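You operate a simulated robot arm through the tools that you are given. There is no shell and no other tool.

Carry out the task below with a simulated robot arm. There is one attempt and no reset: what you move stays moved.

TASK
Put things in order on the right end of the grading table. At the end: one of the brass weights from the right end of the grading table is in the green tray; the grey spool stands where the grey weight stood; the grey cartridge (marked "COLD") from the right end of the grading table is on the orange box (marked "CORD"); the grey weight from the right end of the grading table stands where the grey cartridge stood; whatever was shut is shut again. Leave all else as you found it, and nothing knocked over. Set down upright: cartridge.
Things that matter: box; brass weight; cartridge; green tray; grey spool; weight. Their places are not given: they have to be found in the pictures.

The check looks at the end state, three seconds after you hand in, the way a careful person would. Anything else that was tipped, shoved, dropped, spilled or broken makes it a failure.

THE ROBOT
A 6-joint arm with a two-finger parallel gripper, fixed in place. Base frame: the origin is at the foot of the arm, x ahead of it, y to its left, z up; the work surface is at about z = 0.9. Lengths are in m, angles in rad, forces in N, time in s.
With the tool pointing down near the work surface it reaches from about 0.36 to 0.76 m from the base axis. Its first joint turns from -1.152 to 1.152 rad. Payload 2.45 kg.
Tool frame: the origin (TCP) lies between the finger pads and is the grasp point; the fingertips stand 0.024 m ahead of it; z points along the fingers, y is the line along which they close. The gripper opens to 0.068 m. The fingers are 0.017 m wide and 0.01 m thick; the gripper's body (0.04 by 0.07 m) begins 0.041 m behind the TCP.
Orientation is told as [roll, pitch, yaw] about the base's x, y, z axes, in that order, counted from this pose: with the fingers straight down and closing along the base's y, the tool's x points along the base's -x, its y along +y and its z along -z.

THE INTERFACE
- The arm moves only by the tool send_rows. Its argument "steps" is a list that holds one entry, the list of rows, each a list of 7 numbers: the shift along the tool's x, y, z in m, then the turn, a rotation vector about the tool's x, y, z in rad, then the gripper command, from -1 (fully open) to 1 (shut), values between in proportion. In form: [[[tx, ty, tz, ax, ay, az, fingers], ...]]. A call has 1 to 20 rows; each row is the pose to reach, as a shift and turn from the pose commanded when the call began, along the tool's axes at that moment. Each row takes 0.2 s and may step no farther than 0.05 m and 0.15 rad from the row before; otherwise, or with a gripper value out of range, the whole call is refused. Where a pose cannot be reached the arm comes as near as it can. A force on the tool above 40 N (or 10 N above the force at the start of the call, whichever is more), or a blocked arm, ends the call early, and 0.2 s more pass. Each finger travels about 0.108 m/s and halts on what it meets, pressing with about 39 N; the grip force reading is that of the motor and also rises with nothing between the fingers. The clock runs only during rows and for 0.2 s after the last one: add rows that repeat a pose to give the fingers time. It gives the time, the measured TCP pose, the force on the tool (base axes), the opening and the grip force at its end, in the units of the frame above (readings bear some noise), with the torque about the TCP (base axes, N m) and any sound that the robot's microphone picked up.
- Cameras (640 x 400 px; columns grow to the right, rows downward): "scene" is fixed at [0.1611, 0.4081, 1.4762]; the picture's right is [-0.80, -0.60, 0.00], its down [-0.32, 0.43, -0.84] and it looks along [0.51, -0.67, -0.54] (base axes); focal length 371 px, centre (320, 200). "wrist" rides on the gripper at [0.084, 0.011, -0.075] in the tool frame; the picture's right is [-0.13, 0.99, 0.00], its down [-0.60, -0.08, -0.79] and it looks along [-0.79, -0.10, 0.61] (tool axes); focal length 251 px, centre (320, 200).
- capture(camera): a new picture of that camera. The clock stands still meanwhile.
- pixel_to_xyz(camera, pixels): there is no depth. For up to 12 entries [column, row, z] of the newest picture of that camera ("zoom" is the newest enlarged one), the place [x, y] in the base frame at which the ray of that pixel passes the height z, good to about 0.002 m, but the place of the scene camera against the robot may be out by one fixed shift of up to 0.012 m in any direction. The clock stands still meanwhile.
- enlarge(camera, box): a new picture of the part [left, top, right, bottom] of that camera's present view, enlarged. The clock stands still meanwhile.
- job_done(): hands the job in; it is judged then, once.

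Leave the gripper open and the arm clear of the work at the hand-in unless told otherwise.

The tools are called after "Call:" as a command line: name --argument value ..., lists and objects as JSON in quotes. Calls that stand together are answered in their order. send_rows: Moves the arm, as the interface text tells. Its arguments: {"type":"object","properties":{"steps":{"type":"array","items":{"type":"array","items":{"type":"array","items":{"type":"number"}}}}},"required":["steps"]} The other tools are called the same way: capture (camera) takes a picture; pixel_to_xyz (camera, pixels) gives the place at which the rays of pixels pass given heights; enlarge (camera, box) takes an enlarged picture of a part of a camera's view; job_done () hands the job in.

At the start:

```text
t: 0.0
position: [0.3178, -0.297, 1.2204]
tcp_rot: [0.0, -0.002, -0.003]
ft_force: [-0.3, -0.4, -0.5]
wrist_torque: [0.03, 0.0, 0.02]
grip_width: 0.0677
grasp_force: 0.0
```

scene: 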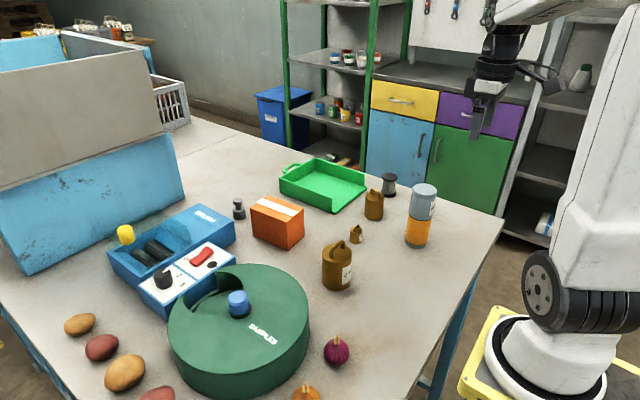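
wrist: 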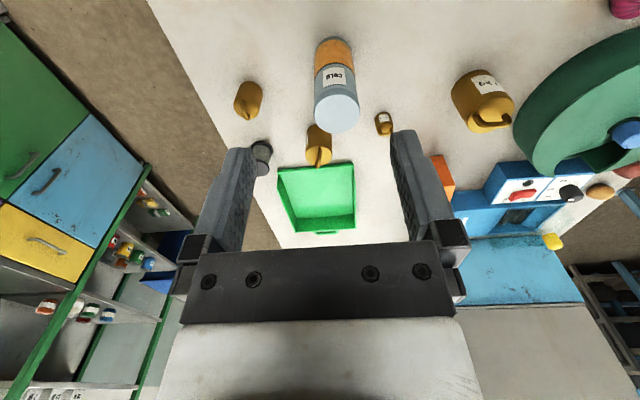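

I see the table with an orange box, a green tray, several brass weights, a grey/orange cartridge near (422,215), a dark grey spool-like thing near (389,185) and a small grey thing near (239,208). I'll take enlarged views to tell them apart.

Call:
enlarge --camera "scene" --box '[220, 140, 460, 300]'

Call:
enlarge --camera "wrist" --box '[200, 20, 520, 240]'

Call:
enlarge --camera "scene" --box '[90, 180, 330, 340]'

```text
2.50 times, centred on (340, 220) of scene
```

zoom: 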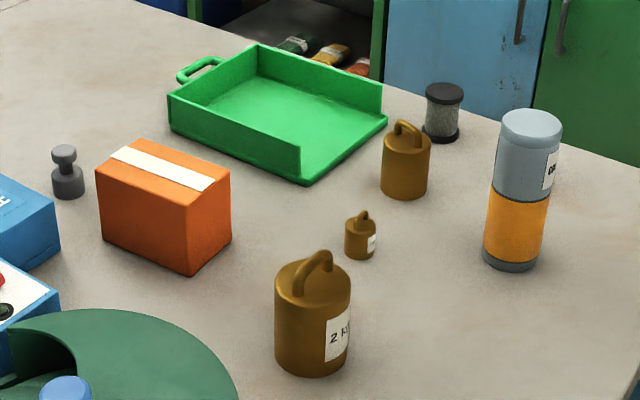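

```text
1.82 times, centred on (360, 130) of wrist
```

zoom: 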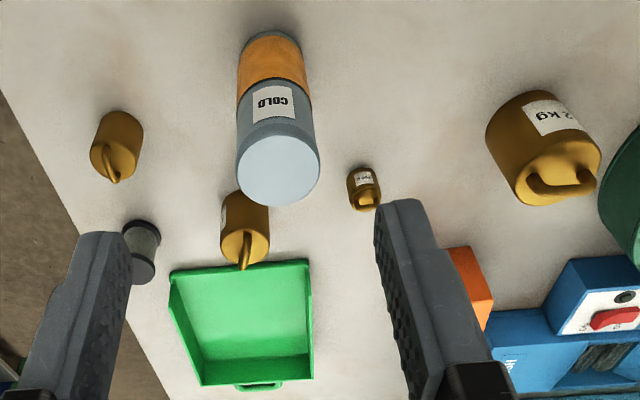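

```text
2.50 times, centred on (210, 260) of scene
```

zoom: 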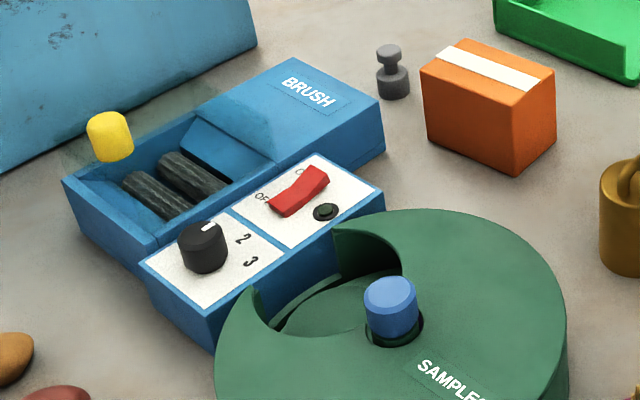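

The grey spool with black flanges is at scene (389,185), the small grey knobbed weight at (239,208), the orange box at (278,222), and the "COLD" cartridge at (422,215). Four brass weights show in the wrist view. I'll get rough positions from base pixels in both cameras.

Call:
capture --camera "scene"

Call:
capture --camera "wrist"

Call:
pixel_to_xyz --camera "scene" --pixels '[[416, 244, 0.9], [388, 194, 0.9], [239, 217, 0.9], [278, 248, 0.9], [373, 217, 0.9], [355, 241, 0.9], [336, 286, 0.9], [289, 193, 0.9], [332, 211, 0.9], [365, 188, 0.9], [251, 235, 0.9], [303, 235, 0.9]]'

Call:
pixel_to_xyz --camera "wrist" --pixels '[[333, 44, 0.9], [337, 113, 1.0], [252, 90, 0.9], [320, 130, 0.9], [383, 115, 0.9], [468, 88, 0.9], [258, 145, 0.9], [278, 168, 0.9], [354, 164, 0.9], [440, 157, 0.96], [320, 232, 0.9]]'

```text
taken
```

scene: 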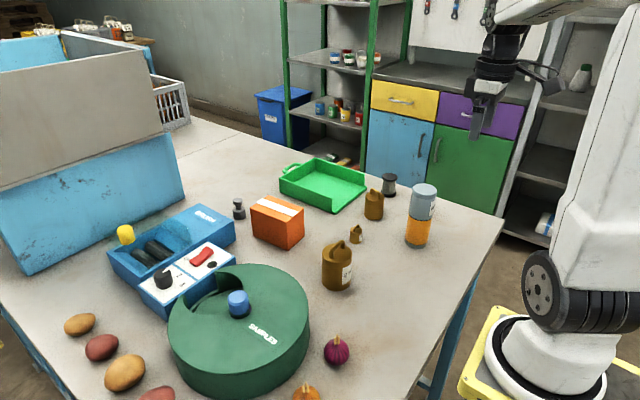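

```text
taken
```

wrist: 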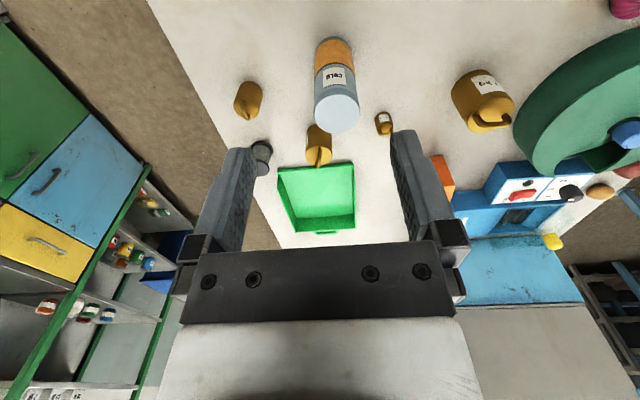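

```text
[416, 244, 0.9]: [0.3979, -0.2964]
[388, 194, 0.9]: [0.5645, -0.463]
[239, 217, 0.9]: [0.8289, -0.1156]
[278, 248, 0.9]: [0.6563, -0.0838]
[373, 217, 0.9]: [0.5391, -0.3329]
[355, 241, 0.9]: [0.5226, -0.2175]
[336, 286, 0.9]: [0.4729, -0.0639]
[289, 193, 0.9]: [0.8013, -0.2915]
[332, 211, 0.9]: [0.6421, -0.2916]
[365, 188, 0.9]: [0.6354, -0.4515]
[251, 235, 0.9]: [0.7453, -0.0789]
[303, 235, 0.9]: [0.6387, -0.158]
```

```text
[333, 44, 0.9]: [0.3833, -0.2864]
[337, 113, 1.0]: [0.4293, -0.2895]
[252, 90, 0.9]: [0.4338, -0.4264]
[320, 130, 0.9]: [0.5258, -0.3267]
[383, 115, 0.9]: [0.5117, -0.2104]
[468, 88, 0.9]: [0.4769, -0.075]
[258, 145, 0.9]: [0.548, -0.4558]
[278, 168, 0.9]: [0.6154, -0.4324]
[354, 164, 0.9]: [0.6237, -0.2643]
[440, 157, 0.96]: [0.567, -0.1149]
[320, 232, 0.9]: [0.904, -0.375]
```

The grey weight appears to be about 0.83 m out, behind the orange box, so I need a better look at it. I'm moving the arm at height (no objects reach 1.1 m there) to about (0.42,-0.12,1.22) to view that area with the wrist camera.

Call:
send_rows --steps '[[[-0.03, 0.035, 0, 0, 0, 0, -1], [-0.06, 0.07, 0, 0, 0, 0, -1], [-0.08, 0.105, 0, 0, 0, 0, -1], [-0.1, 0.14, 0, 0, 0, 0, -1], [-0.1, 0.177, 0, 0, 0, 0, -1], [-0.1, 0.177, 0, 0, 0, 0, -1]]]'

Call:
capture --camera "wrist"

```text
t: 1.4
position: [0.4163, -0.119, 1.2172]
tcp_rot: [-0.001, -0.001, -0.003]
ft_force: [-0.7, 0.6, 0.1]
wrist_torque: [-0.01, 0.03, 0.02]
grip_width: 0.068
grasp_force: 0.0
```

```text
taken
```

wrist: 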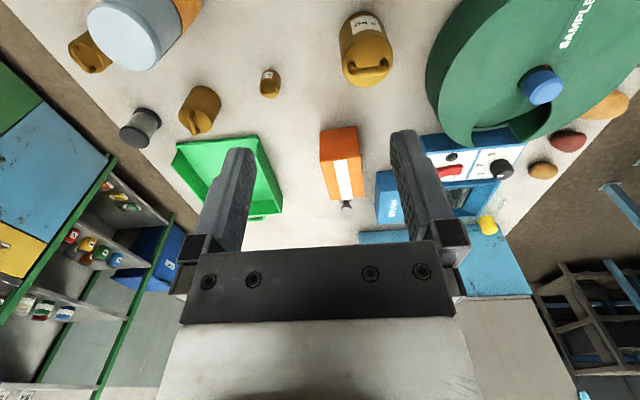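

The box is at wrist (341,165) with the grey weight just beyond it at (347,204). Let me zoom in there and on the rest.

Call:
enlarge --camera "wrist" --box '[280, 110, 440, 220]'

Call:
pixel_to_xyz --camera "wrist" --pixels '[[347, 206, 0.94], [345, 202, 0.9], [320, 161, 0.9], [361, 157, 0.9], [320, 130, 0.98], [357, 126, 0.98], [364, 195, 0.98], [326, 198, 0.98]]'

```text
3.64 times, centred on (360, 165) of wrist
```

zoom: 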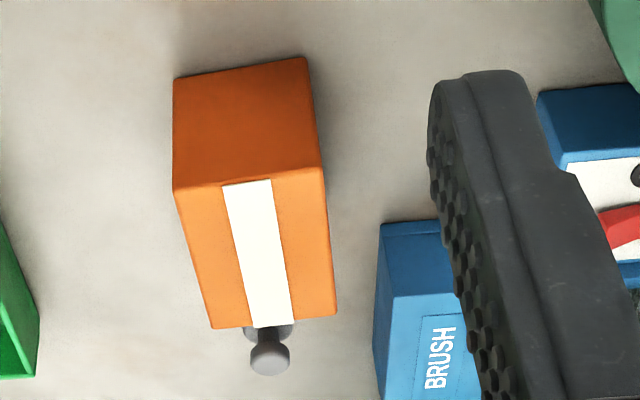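

```text
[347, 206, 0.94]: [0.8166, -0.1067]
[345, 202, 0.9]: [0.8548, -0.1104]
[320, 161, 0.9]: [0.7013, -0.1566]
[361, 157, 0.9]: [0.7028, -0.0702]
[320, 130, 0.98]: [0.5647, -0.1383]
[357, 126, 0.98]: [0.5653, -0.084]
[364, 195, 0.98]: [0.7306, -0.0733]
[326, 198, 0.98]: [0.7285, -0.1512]
```

I see the box: near bottom edge at zoom (174,80)-(305,57), near top edge (174,190)-(322,167), far top edge (212,328)-(337,315). The weight's knob is at zoom (270,357). I'll convert these.

Call:
pixel_to_xyz --camera "zoom" --pixels '[[174, 80, 0.9], [305, 57, 0.9], [174, 190, 0.98], [322, 167, 0.98], [212, 328, 0.98], [337, 315, 0.98], [174, 190, 0.97], [322, 167, 0.97], [212, 328, 0.97], [337, 315, 0.97], [270, 357, 0.95], [269, 340, 0.93]]'

Call:
enlarge --camera "scene" --box '[216, 180, 316, 260]'

```text
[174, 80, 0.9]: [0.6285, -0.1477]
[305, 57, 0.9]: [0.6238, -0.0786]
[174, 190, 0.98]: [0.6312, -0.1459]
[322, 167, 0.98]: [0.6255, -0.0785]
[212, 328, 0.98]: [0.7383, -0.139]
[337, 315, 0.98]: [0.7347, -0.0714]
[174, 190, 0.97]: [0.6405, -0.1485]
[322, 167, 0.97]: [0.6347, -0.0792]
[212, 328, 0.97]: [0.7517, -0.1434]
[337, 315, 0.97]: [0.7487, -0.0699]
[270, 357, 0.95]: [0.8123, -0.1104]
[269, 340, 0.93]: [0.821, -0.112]
```

```text
5.00 times, centred on (266, 220) of scene
```

zoom: 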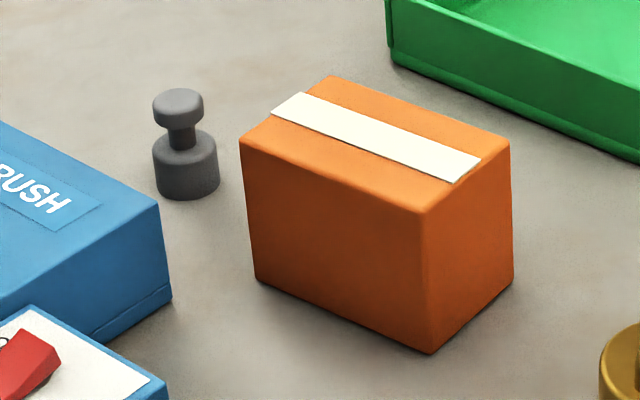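

The box top comes out at z≈0.982, with its footprint about x 0.626–0.737 and y −0.147 to −0.072. The weight stands at about (0.815,−0.11), behind the box. I'll need an outward tilt to reach it, and I want the wrist camera on the far side so it clears the box. So I'm testing a half turn about the tool axis here, high and clear of everything.

Call:
send_rows --steps '[[[0, 0, 0, 0, 0, -0.15, -1], [0, 0, 0, 0, 0, -0.3, -1], [0, 0, 0, 0, 0, -0.45, -1], [0, 0, 0, 0, 0, -0.6, -1], [0, 0, 0, 0, 0, -0.75, -1], [0, 0, 0, 0, 0, -0.9, -1], [0, 0, 0, 0, 0, -1.05, -1], [0, 0, 0, 0, 0, -1.2, -1], [0, 0, 0, 0, 0, -1.35, -1], [0, 0, 0, 0, 0, -1.5, -1], [0, 0, 0, 0, 0, -1.65, -1], [0, 0, 0, 0, 0, -1.8, -1], [0, 0, 0, 0, 0, -1.95, -1], [0, 0, 0, 0, 0, -2.1, -1], [0, 0, 0, 0, 0, -2.25, -1], [0, 0, 0, 0, 0, -2.4, -1], [0, 0, 0, 0, 0, -2.55, -1], [0, 0, 0, 0, 0, -2.7, -1], [0, 0, 0, 0, 0, -2.85, -1], [0, 0, 0, 0, 0, -3.0, -1]]]'

Call:
capture --camera "wrist"

Call:
capture --camera "scene"

```text
t: 5.6
position: [0.4304, -0.02, 1.209]
tcp_rot: [0.028, 0.003, 2.972]
ft_force: [0.1, 0.0, -0.3]
wrist_torque: [0.03, 0.0, -0.03]
grip_width: 0.0679
grasp_force: 0.0
out of reach, approached as far as the arm can: row 18, 19, 20
```

```text
taken
```

wrist: 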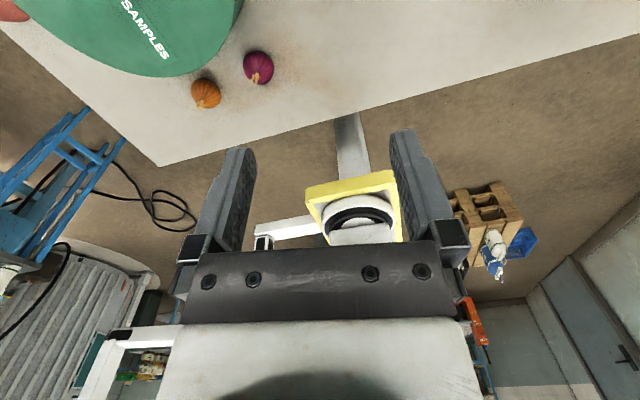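

```text
taken
```

scene: 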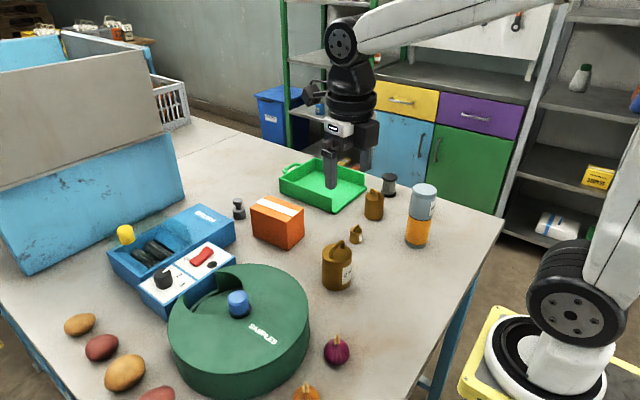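

The joint limit stops the turn a little short of a half turn (yaw ≈2.97 while the arm drifts). I'll back off to yaw ≈2.65, which is enough, and check that the pose settles properly. I'll also convert the corners of the BRUSH box near the weight.

Call:
send_rows --steps '[[[0, 0, 0, 0, 0, 0.1, -1], [0, 0, 0, 0, 0, 0.2, -1], [0, 0, 0, 0, 0, 0.35, -1], [0, 0, 0, 0, 0, 0.35, -1], [0, 0, 0, 0, 0, 0.35, -1]]]'

Call:
pixel_to_xyz --camera "scene" --pixels '[[236.4, 239.4, 0.9], [234, 221, 0.94], [239.4, 216.2, 0.9], [237.6, 200, 0.953], [190, 222, 0.94], [215, 207, 0.94]]'

```text
t: 6.8
position: [0.4299, -0.0219, 1.2108]
tcp_rot: [0.001, 0.0, 2.649]
ft_force: [0.1, 0.1, 0.6]
wrist_torque: [0.0, 0.01, -0.03]
grip_width: 0.068
grasp_force: 0.0
```

```text
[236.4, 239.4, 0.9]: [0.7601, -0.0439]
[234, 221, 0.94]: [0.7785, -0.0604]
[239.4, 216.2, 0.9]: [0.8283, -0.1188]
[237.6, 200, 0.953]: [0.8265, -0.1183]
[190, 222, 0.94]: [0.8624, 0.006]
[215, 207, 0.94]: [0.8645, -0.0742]
```

The pose settled. Now I'll check how close the BRUSH box is to the weight by converting its top corners, and compare scene against wrist for the box corners to find the scene camera's shift.

Call:
pixel_to_xyz --camera "scene" --pixels '[[235.2, 220, 0.95], [198, 202.8, 0.95], [236.4, 239.4, 0.9], [288, 250.4, 0.9], [253.4, 236, 0.9], [304.6, 235.5, 0.9], [287, 222.6, 0.982], [250, 208.4, 0.982], [304, 208.2, 0.982], [268.6, 195.4, 0.982]]'

Call:
enlarge --camera "scene" --box '[90, 180, 270, 300]'

```text
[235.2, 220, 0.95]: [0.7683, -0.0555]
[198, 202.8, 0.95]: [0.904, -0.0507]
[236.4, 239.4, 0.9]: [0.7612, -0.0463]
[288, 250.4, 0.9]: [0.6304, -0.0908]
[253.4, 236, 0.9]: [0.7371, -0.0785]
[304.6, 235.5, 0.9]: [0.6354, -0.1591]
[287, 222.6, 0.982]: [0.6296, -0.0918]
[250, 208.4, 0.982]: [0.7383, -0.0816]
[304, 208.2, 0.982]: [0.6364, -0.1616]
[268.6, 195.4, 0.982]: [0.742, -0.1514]
```

```text
3.33 times, centred on (180, 240) of scene
```

zoom: 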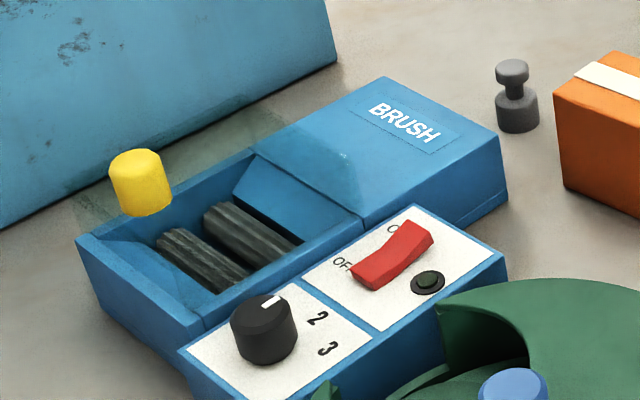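

The scene camera reads about (+0.007,−0.012) off, judging by the box corners. Corrected, the weight stands near (0.819,−0.108) and the BRUSH box edge is at y≈−0.041, so there is room for the fingers. Next I'll move out at height z≈1.21 to (0.70,−0.09) while tilting 0.42 rad outward to test reach.

Call:
send_rows --steps '[[[0.045, -0.01125, 0, 0, 0.07, 0, -1], [0.09, -0.0225, 0, 0, 0.14, 0, -1], [0.135, -0.03375, 0, 0, 0.21, 0, -1], [0.18, -0.045, 0, 0, 0.28, 0, -1], [0.225, -0.05625, 0, 0, 0.35, 0, -1], [0.27, -0.0675, 0, 0, 0.42, 0, -1], [0.27, -0.0675, 0, 0, 0.42, 0, -1]]]'

Call:
capture --camera "scene"

```text
t: 8.4
position: [0.7013, -0.0881, 1.2119]
tcp_rot: [0.002, 0.42, 2.649]
ft_force: [0.7, -0.6, -0.1]
wrist_torque: [-0.02, 0.01, 0.02]
grip_width: 0.0679
grasp_force: 0.1
```

```text
taken
```

scene: 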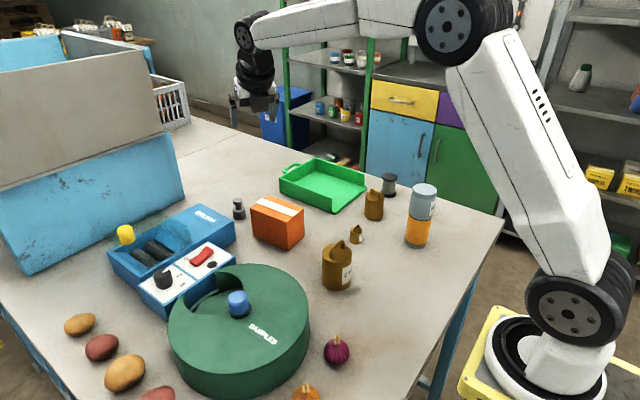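

The arm reaches that pose comfortably. Continuing to above the weight at about (0.819,−0.108,1.08) with the same tilt.

Call:
send_rows --steps '[[[0.0124, -0.0095, 0.0417, 0, 0, 0, -1], [0.0248, -0.019, 0.0834, 0, 0, 0, -1], [0.0372, -0.0285, 0.125, 0, 0, 0, -1], [0.0496, -0.038, 0.1667, 0, 0, 0, -1], [0.0496, -0.038, 0.1667, 0, 0, 0, -1]]]'

Call:
capture --camera "scene"

Call:
capture --camera "wrist"

```text
t: 9.6
position: [0.8202, -0.1108, 1.0791]
tcp_rot: [0.004, 0.418, 2.65]
ft_force: [0.0, 1.1, 0.1]
wrist_torque: [-0.01, 0.05, 0.01]
grip_width: 0.0682
grasp_force: 0.0
```

```text
taken
```

scene: 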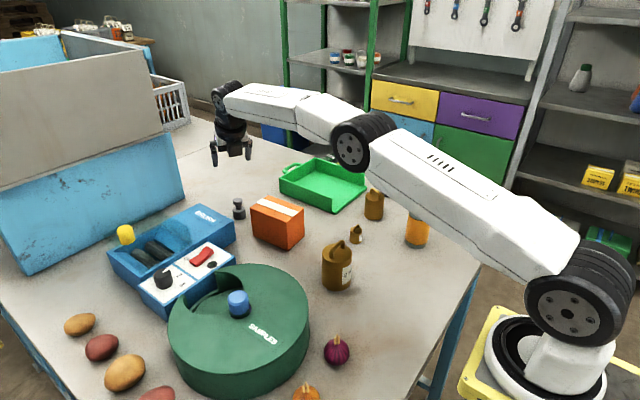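

```text
taken
```

wrist: 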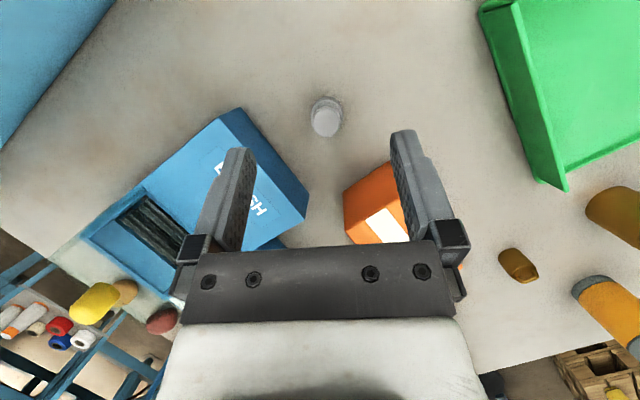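

Reach holds at z=1.08 with the tilt. The wrist camera, now on the far side, sees the weight at (326,118). I'll enlarge and measure it precisely.

Call:
enlarge --camera "wrist" --box '[270, 70, 390, 160]'

Call:
enlarge --camera "scene" --box '[190, 70, 590, 320]'

```text
4.44 times, centred on (330, 115) of wrist
```

zoom: 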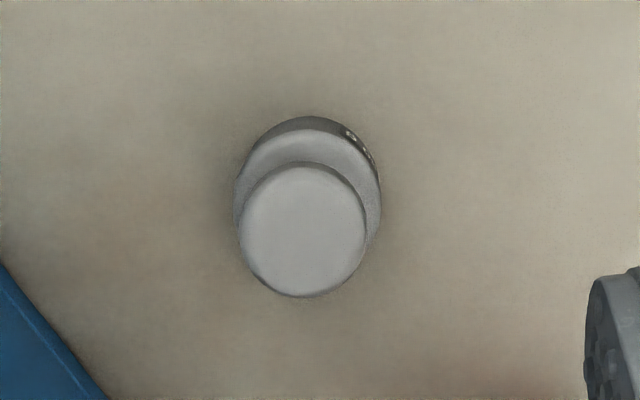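

```text
1.60 times, centred on (390, 195) of scene
```

zoom: 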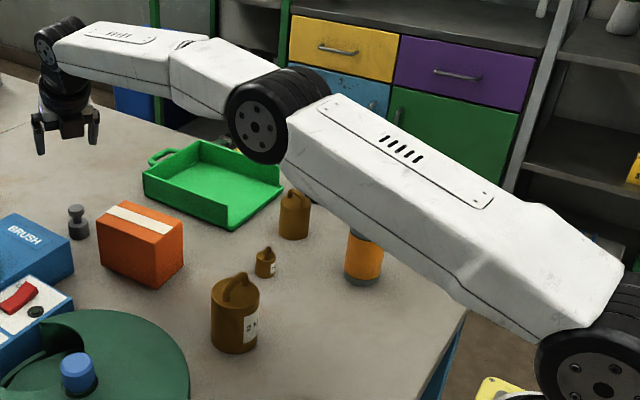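

The knob is about 26 mm wide and the body about 34 mm. I'll convert the knob's centre at several heights. I also want to see how high the arm's elbow is, at scene (353,147), to be sure that lowering the hand won't bring it onto anything.

Call:
pixel_to_xyz --camera "wrist" --pixels '[[326.4, 121.8, 0.953], [326.4, 121.8, 0.96], [326.6, 113, 0.925], [326.6, 110, 0.9]]'

Call:
pixel_to_xyz --camera "scene" --pixels '[[353, 147, 1.0], [353, 147, 1.1], [353, 147, 1.2], [353, 147, 1.3], [355, 170, 1.0], [355, 170, 1.1], [355, 170, 1.2], [590, 320, 1.2], [590, 320, 1.0], [222, 95, 1.2], [222, 95, 1.25]]'

```text
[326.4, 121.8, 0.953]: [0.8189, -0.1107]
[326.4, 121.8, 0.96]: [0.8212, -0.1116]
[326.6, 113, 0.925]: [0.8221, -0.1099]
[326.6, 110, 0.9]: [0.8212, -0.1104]
```

```text
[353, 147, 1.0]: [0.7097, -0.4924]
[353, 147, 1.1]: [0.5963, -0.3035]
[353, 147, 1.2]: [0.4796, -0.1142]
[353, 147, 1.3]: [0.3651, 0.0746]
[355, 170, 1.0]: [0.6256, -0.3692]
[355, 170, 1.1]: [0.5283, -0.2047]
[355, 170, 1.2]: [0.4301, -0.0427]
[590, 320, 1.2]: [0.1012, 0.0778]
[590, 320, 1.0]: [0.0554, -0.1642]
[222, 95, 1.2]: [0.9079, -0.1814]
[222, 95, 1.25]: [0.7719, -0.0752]
```

The weight's axis is at (0.820,−0.1105). I'll lower halfway along the line to the grasp pose and check the elbow's clearance over the 2 kg brass weight before going further.

Call:
send_rows --steps '[[[-0.012, 0, 0.022, 0, 0, 0, -1], [-0.024, 0, 0.044, 0, 0, 0, -1], [-0.0336, 0, 0.0655, 0, 0, 0, -1], [-0.0336, 0, 0.0655, 0, 0, 0, -1]]]'

Call:
capture --camera "scene"

Call:
capture --camera "wrist"

```text
t: 10.6
position: [0.8153, -0.1079, 1.0046]
tcp_rot: [0.0, 0.42, 2.651]
ft_force: [-0.7, -0.4, -0.6]
wrist_torque: [0.02, 0.03, -0.01]
grip_width: 0.0681
grasp_force: 0.0
```

```text
taken
```

scene: 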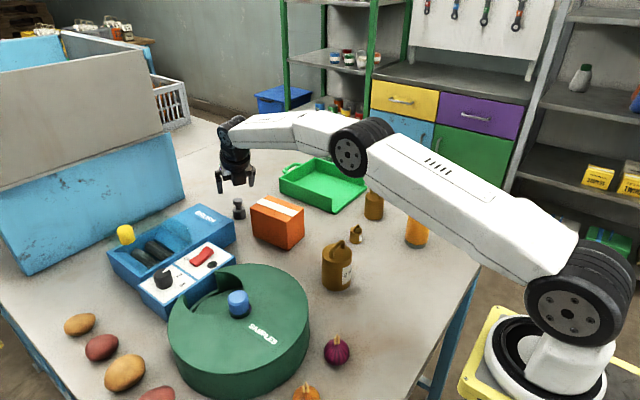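

```text
taken
```

wrist: 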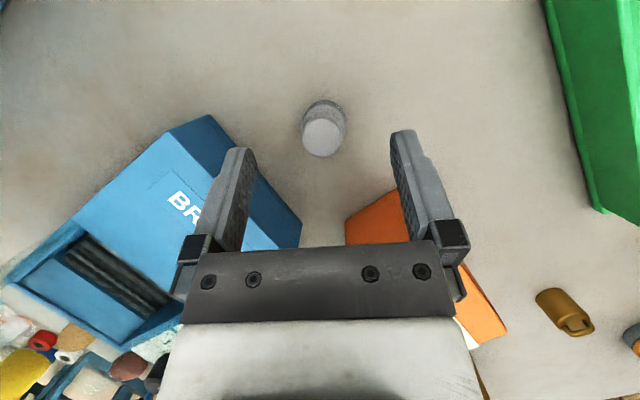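

The elbow stays high, so there is no danger there. The weight is centred between the fingers at wrist column ~323. Lowering the rest of the way to TCP z≈0.932.

Call:
send_rows --steps '[[[-0.0105, 0, 0.0218, 0, 0, 0, -1], [-0.021, 0, 0.0436, 0, 0, 0, -1], [-0.0266, 0, 0.0545, 0, 0, 0, -1], [-0.0316, 0, 0.0654, 0, 0, 0, -1], [-0.0316, 0, 0.0654, 0, 0, 0, -1]]]'

Call:
capture --camera "wrist"

Call:
enlarge --camera "scene" --box '[180, 110, 340, 250]'

```text
t: 11.8
position: [0.8137, -0.1088, 0.9332]
tcp_rot: [0.002, 0.421, 2.648]
ft_force: [-0.1, -0.2, 0.2]
wrist_torque: [-0.04, 0.0, 0.02]
grip_width: 0.068
grasp_force: 0.1
```

```text
taken
```

wrist: 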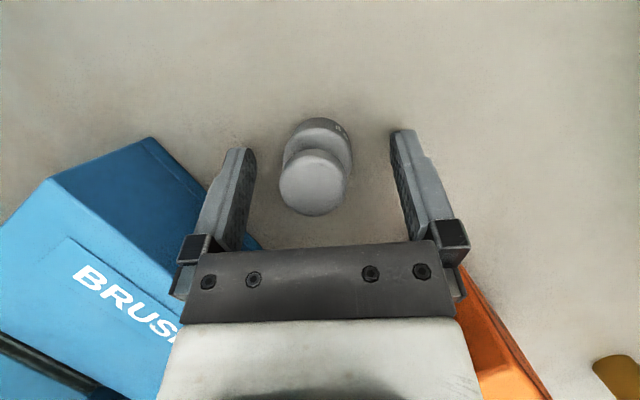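

```text
2.86 times, centred on (260, 180) of scene
```

zoom: 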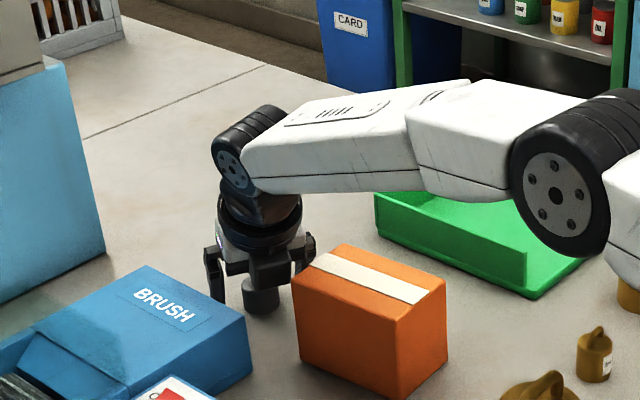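

The weight's body sits between the pads, centred at about (318,150). Closing the fingers.

Call:
send_rows --steps '[[[0, 0, 0, 0, 0, 0, -0.4], [0, 0, 0, 0, 0, 0, 0.1], [0, 0, 0, 0, 0, 0, 1], [0, 0, 0, 0, 0, 0, 1], [0, 0, 0, 0, 0, 0, 1]]]'

Call:
capture --camera "wrist"

```text
t: 13.0
position: [0.8146, -0.1092, 0.9334]
tcp_rot: [0.001, 0.421, 2.65]
ft_force: [0.1, 0.4, -0.2]
wrist_torque: [0.07, -0.02, 0.03]
grip_width: 0.0322
grasp_force: 38.7
```

```text
taken
```

wrist: 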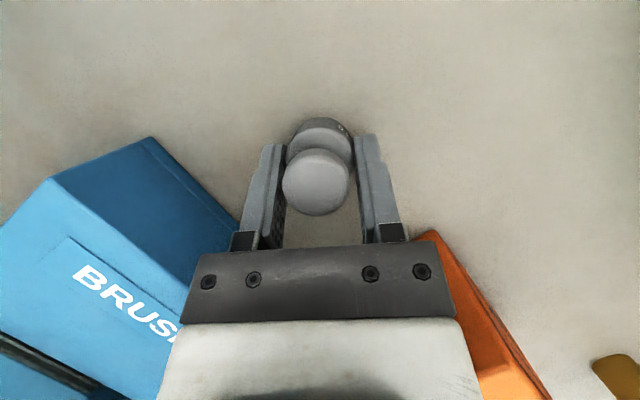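

The weight is held (width 0.032, grip 38.7 N). I'll lift it straight up to about z 1.10.

Call:
send_rows --steps '[[[0.004, 0, -0.009, 0, 0, 0, 1], [0.018, 0, -0.0403, 0, 0, 0, 1], [0.0347, 0, -0.0777, 0, 0, 0, 1], [0.0514, 0, -0.1151, 0, 0, 0, 1], [0.0681, 0, -0.1525, 0, 0, 0, 1], [0.0681, 0, -0.1525, 0, 0, 0, 1]]]'

Call:
capture --camera "wrist"

Call:
capture --camera "scene"

```text
t: 14.4
position: [0.8166, -0.1072, 1.1001]
tcp_rot: [0.001, 0.418, 2.651]
ft_force: [0.2, 0.0, -2.0]
wrist_torque: [0.0, 0.04, 0.03]
grip_width: 0.0322
grasp_force: 38.6
```

```text
taken
```

wrist: 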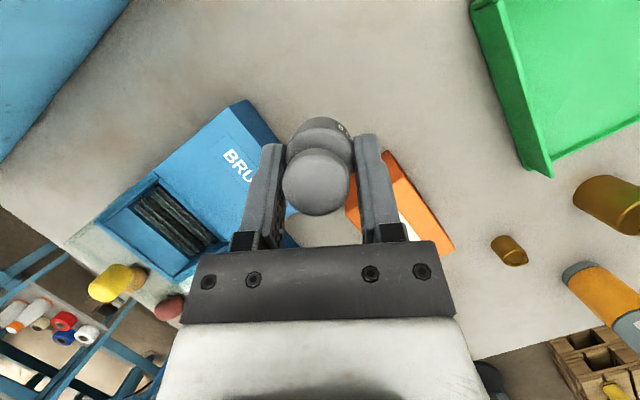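

```text
taken
```

scene: 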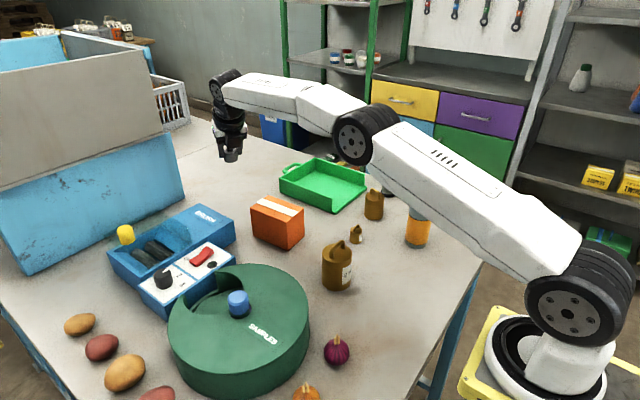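

The weight is lifted cleanly (about 2 N) and everything else is undisturbed. Now I'll carry it over the box to above a free temporary spot near (0.575,−0.15), with a slight yaw change to stay inside joint limits.

Call:
send_rows --steps '[[[-0.0304, 0.0253, -0.0136, -0.0102, 0, 0.0228, 1], [-0.0607, 0.0507, -0.0271, -0.0204, 0, 0.0457, 1], [-0.0911, 0.076, -0.0407, -0.0306, 0, 0.0685, 1], [-0.1215, 0.1013, -0.0543, -0.0408, 0, 0.0913, 1], [-0.1518, 0.1267, -0.0678, -0.051, 0, 0.1142, 1], [-0.1822, 0.152, -0.0814, -0.0612, 0, 0.137, 1], [-0.1822, 0.152, -0.0814, -0.0612, 0, 0.137, 1]]]'

Call:
capture --camera "wrist"

Call:
capture --camera "scene"

```text
t: 16.0
position: [0.5619, -0.1479, 1.0991]
tcp_rot: [0.0, 0.421, 2.5]
ft_force: [0.4, 0.4, -1.3]
wrist_torque: [-0.01, 0.02, 0.01]
grip_width: 0.0322
grasp_force: 39.3
```

```text
taken
```

wrist: 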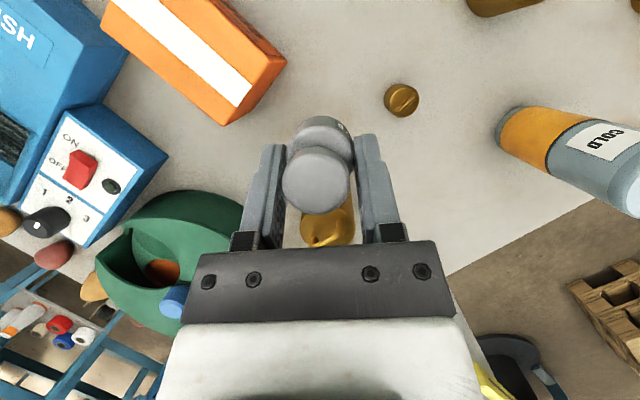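

```text
taken
```

scene: 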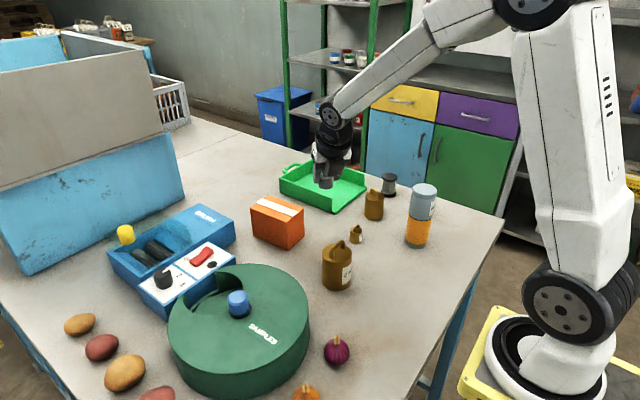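

Lowering the weight straight down to the table (grasp height was TCP z≈0.9334), slowing near the end.

Call:
send_rows --steps '[[[-0.016, -0.001, 0.0379, 0, 0, 0, 1], [-0.032, -0.002, 0.0758, 0, 0, 0, 1], [-0.048, -0.003, 0.1137, 0, 0, 0, 1], [-0.057, -0.0035, 0.1351, 0, 0, 0, 1], [-0.062, -0.0038, 0.147, 0, 0, 0, 1], [-0.064, -0.0038, 0.1517, 0, 0, 0, 1], [-0.064, -0.0038, 0.1517, 0, 0, 0, 1]]]'

Call:
capture --camera "wrist"

Call:
enlarge --camera "scene" --box '[230, 120, 430, 300]'

```text
t: 17.6
position: [0.5706, -0.1477, 0.9342]
tcp_rot: [0.0, 0.419, 2.501]
ft_force: [-0.2, -0.2, -1.6]
wrist_torque: [0.0, 0.0, 0.0]
grip_width: 0.0321
grasp_force: 39.2
```

```text
taken
```

wrist: 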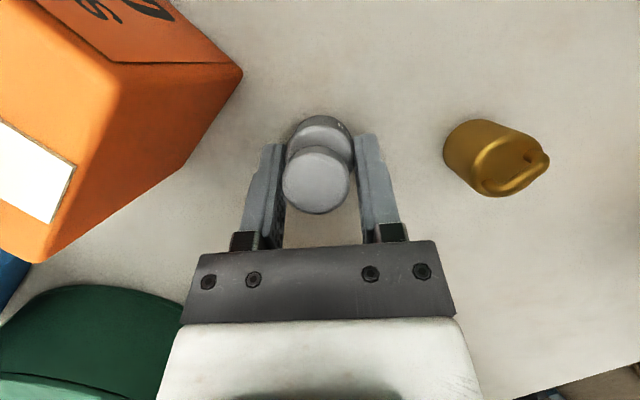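

```text
2.22 times, centred on (330, 210) of scene
```

zoom: 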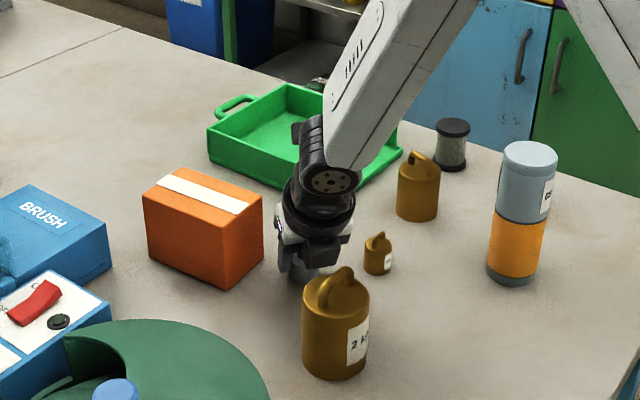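

The weight isn't quite bearing on the table yet (−1.6 N still hanging). I'll lower 1.5 mm more.

Call:
send_rows --steps '[[[-0.0006, 0, 0.0014, 0, 0, 0, 1], [-0.0006, 0, 0.0014, 0, 0, 0, 1]]]'

```text
t: 18.2
position: [0.5713, -0.1459, 0.9336]
tcp_rot: [0.002, 0.42, 2.498]
ft_force: [0.5, -0.1, -2.4]
wrist_torque: [0.01, 0.01, 0.0]
grip_width: 0.0323
grasp_force: 38.9
```

Call:
send_rows --steps '[[[-0.0004, 0, 0.0009, 0, 0, 0, 1], [-0.0008, 0, 0.0018, 0, 0, 0, 1], [-0.0008, 0, 0.0018, 0, 0, 0, 1]]]'

```text
t: 19.0
position: [0.5717, -0.1471, 0.9337]
tcp_rot: [-0.002, 0.422, 2.499]
ft_force: [-5.3, 1.8, 17.9]
wrist_torque: [0.03, 0.23, -0.05]
grip_width: 0.0321
grasp_force: 39.1
```

Now it presses on the table (17.9 N). Opening the fingers to release, then I'll look.

Call:
send_rows --steps '[[[0.0004, 0, -0.0009, 0, 0, 0, 0.0], [0.0004, 0, -0.0009, 0, 0, 0, -0.3], [0.0004, 0, -0.0009, 0, 0, 0, -0.6], [0.0004, 0, -0.0009, 0, 0, 0, -0.6]]]'

Call:
capture --camera "wrist"

```text
t: 20.0
position: [0.5702, -0.1461, 0.9329]
tcp_rot: [0.001, 0.42, 2.5]
ft_force: [0.8, 0.2, 1.2]
wrist_torque: [-0.01, -0.01, 0.0]
grip_width: 0.0546
grasp_force: 0.1
```

```text
taken
```

wrist: 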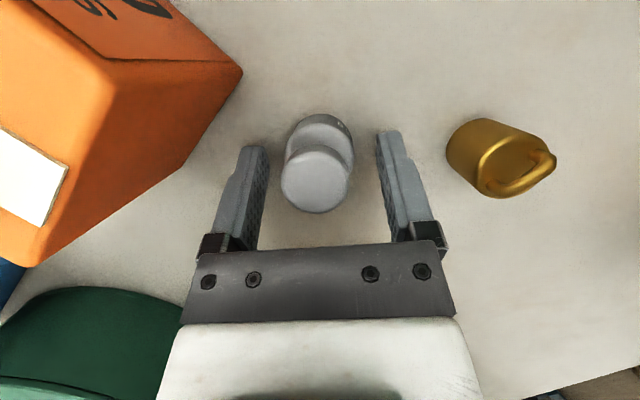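

The weight stands upright at the temporary spot. I'll lift straight up clear of it, then in a second move travel at height to hover over the grey spool with yaw ≈2.1.

Call:
send_rows --steps '[[[0.0102, 0, -0.0228, 0, 0, 0, -0.6], [0.0255, 0, -0.0571, 0, 0, 0, -0.6], [0.0428, 0, -0.0959, 0, 0, 0, -1], [0.0601, 0, -0.1346, 0, 0, 0, -1], [0.0734, 0, -0.1644, 0, 0, 0, -1], [0.0734, 0, -0.1644, 0, 0, 0, -1]]]'

Call:
capture --camera "scene"

```text
t: 21.4
position: [0.5717, -0.149, 1.1151]
tcp_rot: [-0.001, 0.421, 2.5]
ft_force: [-0.1, -0.1, 0.3]
wrist_torque: [-0.04, -0.02, -0.02]
grip_width: 0.0676
grasp_force: 0.0
```

```text
taken
```

scene: 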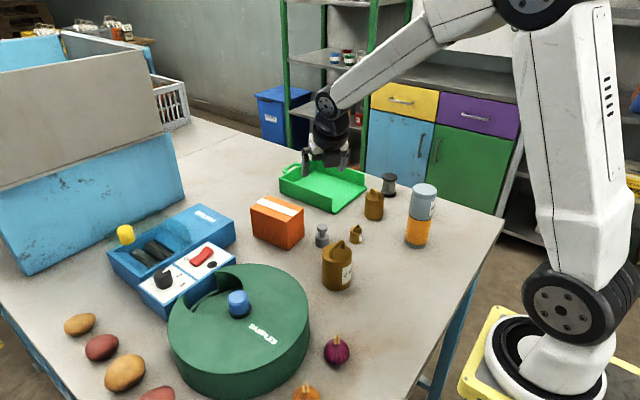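

The weight stands at scene (321,235), upright. Now I'm moving to hover above the spool.

Call:
send_rows --steps '[[[0.0207, 0.0321, 0.0065, -0.0204, 0, 0.0456, -1], [0.0415, 0.0641, 0.013, -0.0408, 0, 0.0913, -1], [0.0622, 0.0962, 0.0196, -0.0611, 0, 0.1369, -1], [0.083, 0.1283, 0.0261, -0.0815, 0, 0.1825, -1], [0.1037, 0.1603, 0.0326, -0.1019, 0, 0.2281, -1], [0.1245, 0.1924, 0.0391, -0.1223, 0, 0.2738, -1], [0.1452, 0.2244, 0.0457, -0.1426, 0, 0.3194, -1], [0.166, 0.2565, 0.0522, -0.163, 0, 0.365, -1], [0.166, 0.2565, 0.0522, -0.163, 0, 0.365, -1]]]'

Call:
capture --camera "wrist"

Call:
capture --camera "scene"

```text
t: 23.4
position: [0.557, -0.4558, 1.1305]
tcp_rot: [0.002, 0.421, 2.099]
ft_force: [0.3, 0.6, 0.3]
wrist_torque: [0.0, -0.01, 0.01]
grip_width: 0.068
grasp_force: 0.1
```

```text
taken
```

wrist: 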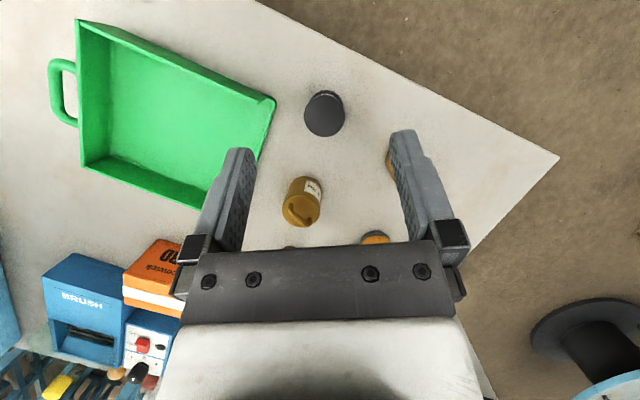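

```text
taken
```

scene: 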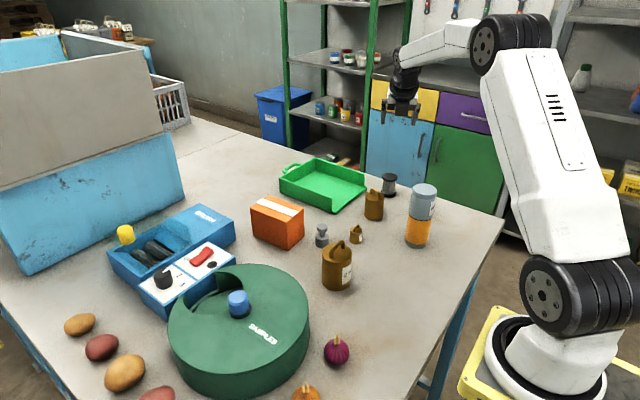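

The spool is seen nearly from above at wrist (324,113). I'll enlarge it to measure centre and size.

Call:
enlarge --camera "wrist" --box '[250, 65, 410, 165]'

Call:
enlarge --camera "scene" --box '[340, 160, 450, 260]'

```text
4.00 times, centred on (330, 115) of wrist
```

zoom: 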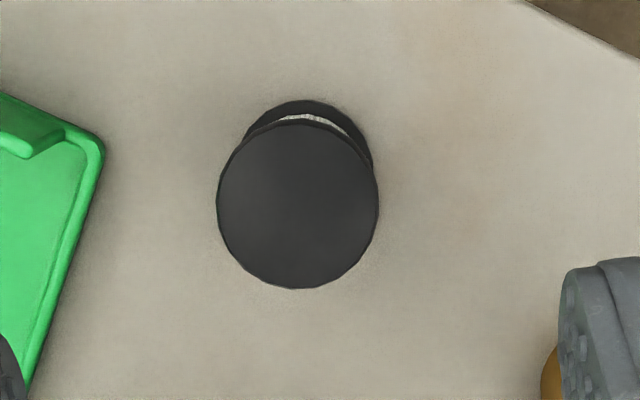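

```text
4.00 times, centred on (395, 210) of scene
```

zoom: 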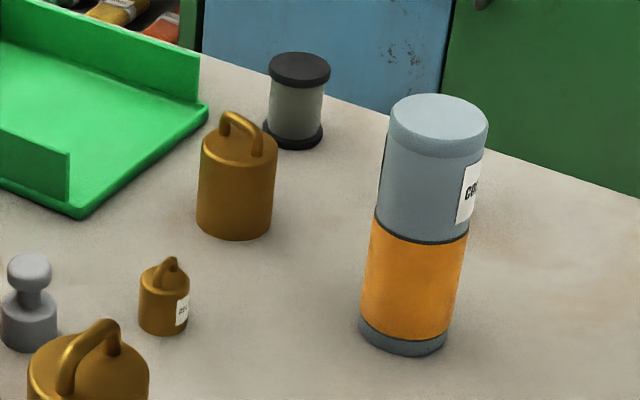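

The spool is about 45 mm across the flanges and about 57 mm tall. I'll convert its top-centre and base-centre pixels.

Call:
pixel_to_xyz --camera "wrist" --pixels '[[324.5, 116.2, 0.955], [324.5, 116.2, 0.96], [327, 109, 0.903], [276, 101, 0.9], [262, 160, 0.9]]'

Call:
pixel_to_xyz --camera "scene" --pixels '[[390, 176.8, 0.957], [388.3, 193.5, 0.9], [388.3, 193.3, 0.903]]'

```text
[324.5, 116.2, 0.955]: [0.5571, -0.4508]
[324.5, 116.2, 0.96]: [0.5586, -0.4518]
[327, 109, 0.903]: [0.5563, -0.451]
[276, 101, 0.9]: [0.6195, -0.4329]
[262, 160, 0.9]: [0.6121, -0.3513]
```

```text
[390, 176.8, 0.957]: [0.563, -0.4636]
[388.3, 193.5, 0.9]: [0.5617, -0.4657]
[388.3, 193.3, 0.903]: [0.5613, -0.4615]
```

The spool's axis is at (0.557,−0.451) with its top at about 0.957. I'll lower over it so the pads straddle the top flange (TCP z≈0.948). The fingers keep about 2 cm clear of the tray corner at (0.62,−0.433).

Call:
send_rows --steps '[[[-0.0182, -0.0006, 0.0398, 0, 0, 0, -1], [-0.0364, -0.0012, 0.0797, 0, 0, 0, -1], [-0.0546, -0.0018, 0.1195, 0, 0, 0, -1], [-0.0682, -0.0022, 0.1494, 0, 0, 0, -1], [-0.0758, -0.0025, 0.166, 0, 0, 0, -1], [-0.0758, -0.0025, 0.166, 0, 0, 0, -1]]]'

Call:
capture --camera "wrist"

```text
t: 24.8
position: [0.5574, -0.4547, 0.9506]
tcp_rot: [0.001, 0.421, 2.1]
ft_force: [0.7, -0.2, -0.6]
wrist_torque: [0.02, 0.02, 0.0]
grip_width: 0.0681
grasp_force: 0.1
```

```text
taken
```

wrist: 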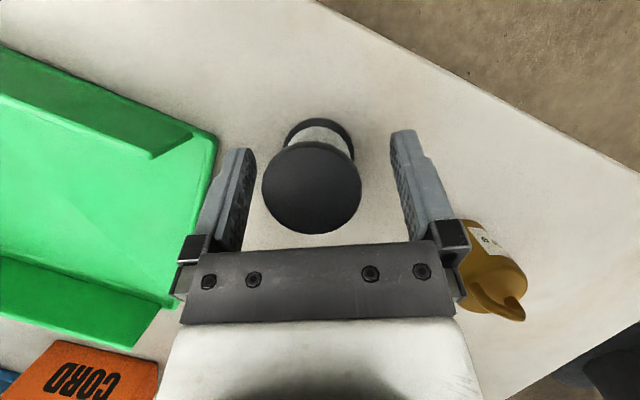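

The spool's top is at column 312, about 3 mm to one side of the finger midline. I'll shift −3 mm along tool y and then close.

Call:
send_rows --steps '[[[-0.0008, -0.003, 0.0018, 0, 0, 0, -1], [-0.0008, -0.003, 0.0018, 0, 0, 0, -1], [-0.0008, -0.003, 0.0018, 0, 0, 0, -0.6], [-0.0008, -0.003, 0.0018, 0, 0, 0, -0.2], [-0.0008, -0.003, 0.0018, 0, 0, 0, 0.5], [-0.0008, -0.003, 0.0018, 0, 0, 0, 1], [-0.0008, -0.003, 0.0018, 0, 0, 0, 1]]]'

Call:
capture --camera "wrist"

```text
t: 26.4
position: [0.56, -0.4522, 0.9494]
tcp_rot: [0.001, 0.421, 2.099]
ft_force: [0.4, -0.2, 0.7]
wrist_torque: [-0.01, -0.02, -0.04]
grip_width: 0.0422
grasp_force: 38.6
```

```text
taken
```

wrist: 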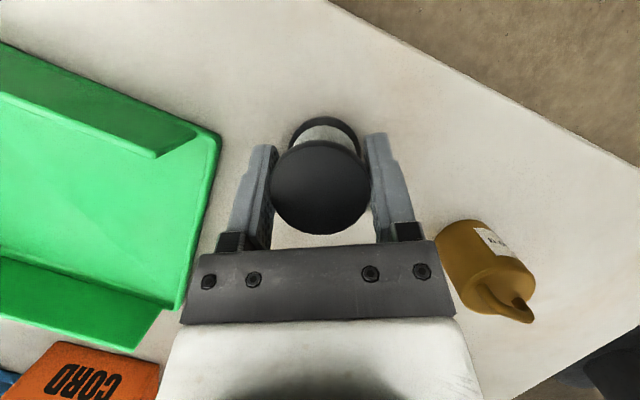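

The spool is gripped (width 0.042). Lifting straight up to z≈1.12.

Call:
send_rows --steps '[[[0.0041, 0, -0.0091, 0, 0, 0, 1], [0.0163, 0, -0.0365, 0, 0, 0, 1], [0.0326, 0, -0.073, 0, 0, 0, 1], [0.0489, 0, -0.1096, 0, 0, 0, 1], [0.0652, 0, -0.1461, 0, 0, 0, 1], [0.0693, 0, -0.1552, 0, 0, 0, 1], [0.0693, 0, -0.1552, 0, 0, 0, 1]]]'

Call:
capture --camera "wrist"

Call:
enlarge --camera "scene" --box '[330, 40, 490, 240]'

```text
t: 28.0
position: [0.5599, -0.4506, 1.1215]
tcp_rot: [0.003, 0.422, 2.099]
ft_force: [0.6, -0.4, -0.6]
wrist_torque: [-0.01, 0.01, 0.03]
grip_width: 0.0425
grasp_force: 38.7
```

```text
taken
```

wrist: 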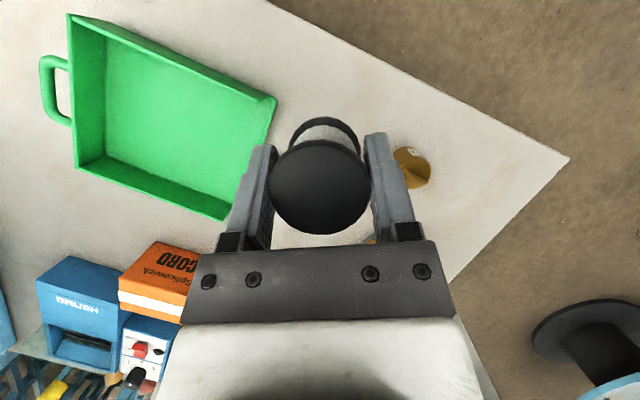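

```text
2.00 times, centred on (410, 140) of scene
```

zoom: 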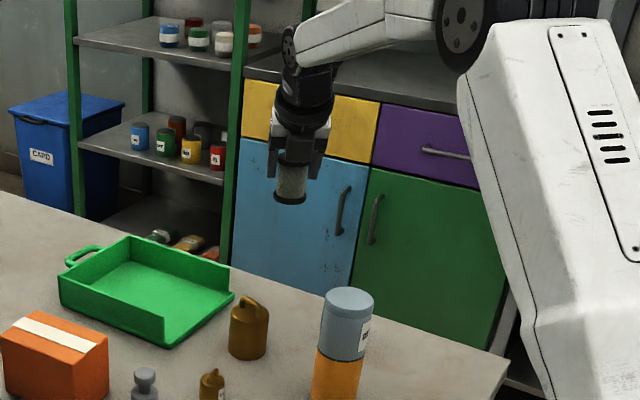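

The spool hangs upright in the grip. Now carrying it at height (spool bottom ≈1.07) over to above the weight's old spot (0.820,−0.1105), turning yaw back to 2.65.

Call:
send_rows --steps '[[[-0.0147, -0.0397, -0.0066, 0.0224, 0, -0.0502, 1], [-0.0293, -0.0795, -0.0131, 0.0449, 0, -0.1004, 1], [-0.044, -0.1192, -0.0197, 0.0673, 0, -0.1507, 1], [-0.0586, -0.1589, -0.0262, 0.0897, 0, -0.2009, 1], [-0.0733, -0.1987, -0.0328, 0.1122, 0, -0.2511, 1], [-0.088, -0.2384, -0.0393, 0.1346, 0, -0.3013, 1], [-0.1026, -0.2781, -0.0459, 0.157, 0, -0.3515, 1], [-0.1173, -0.3178, -0.0524, 0.1794, 0, -0.4018, 1], [-0.1319, -0.3576, -0.059, 0.2019, 0, -0.452, 1], [-0.1466, -0.3973, -0.0655, 0.2243, 0, -0.5022, 1], [-0.1466, -0.3973, -0.0655, 0.2243, 0, -0.5022, 1], [-0.1466, -0.3973, -0.0655, 0.2243, 0, -0.5022, 1]]]'

Call:
capture --camera "wrist"

Call:
capture --camera "scene"

```text
t: 30.6
position: [0.8205, -0.1137, 1.1196]
tcp_rot: [0.0, 0.421, 2.649]
ft_force: [-0.5, 0.4, -0.3]
wrist_torque: [-0.01, -0.04, 0.01]
grip_width: 0.0426
grasp_force: 39.0
```

```text
taken
```

wrist: 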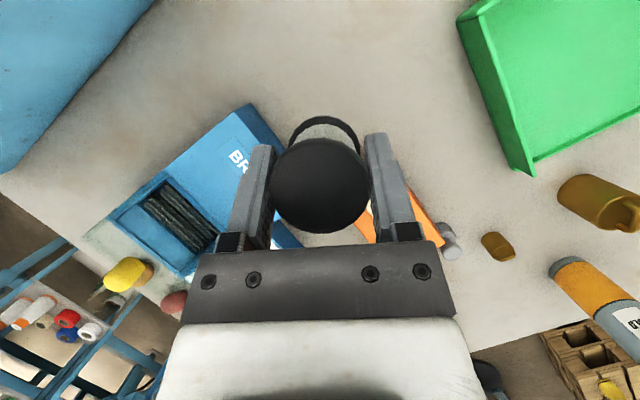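

```text
taken
```

scene: 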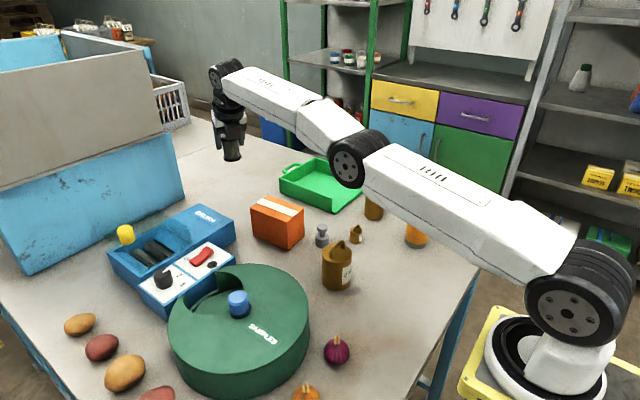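

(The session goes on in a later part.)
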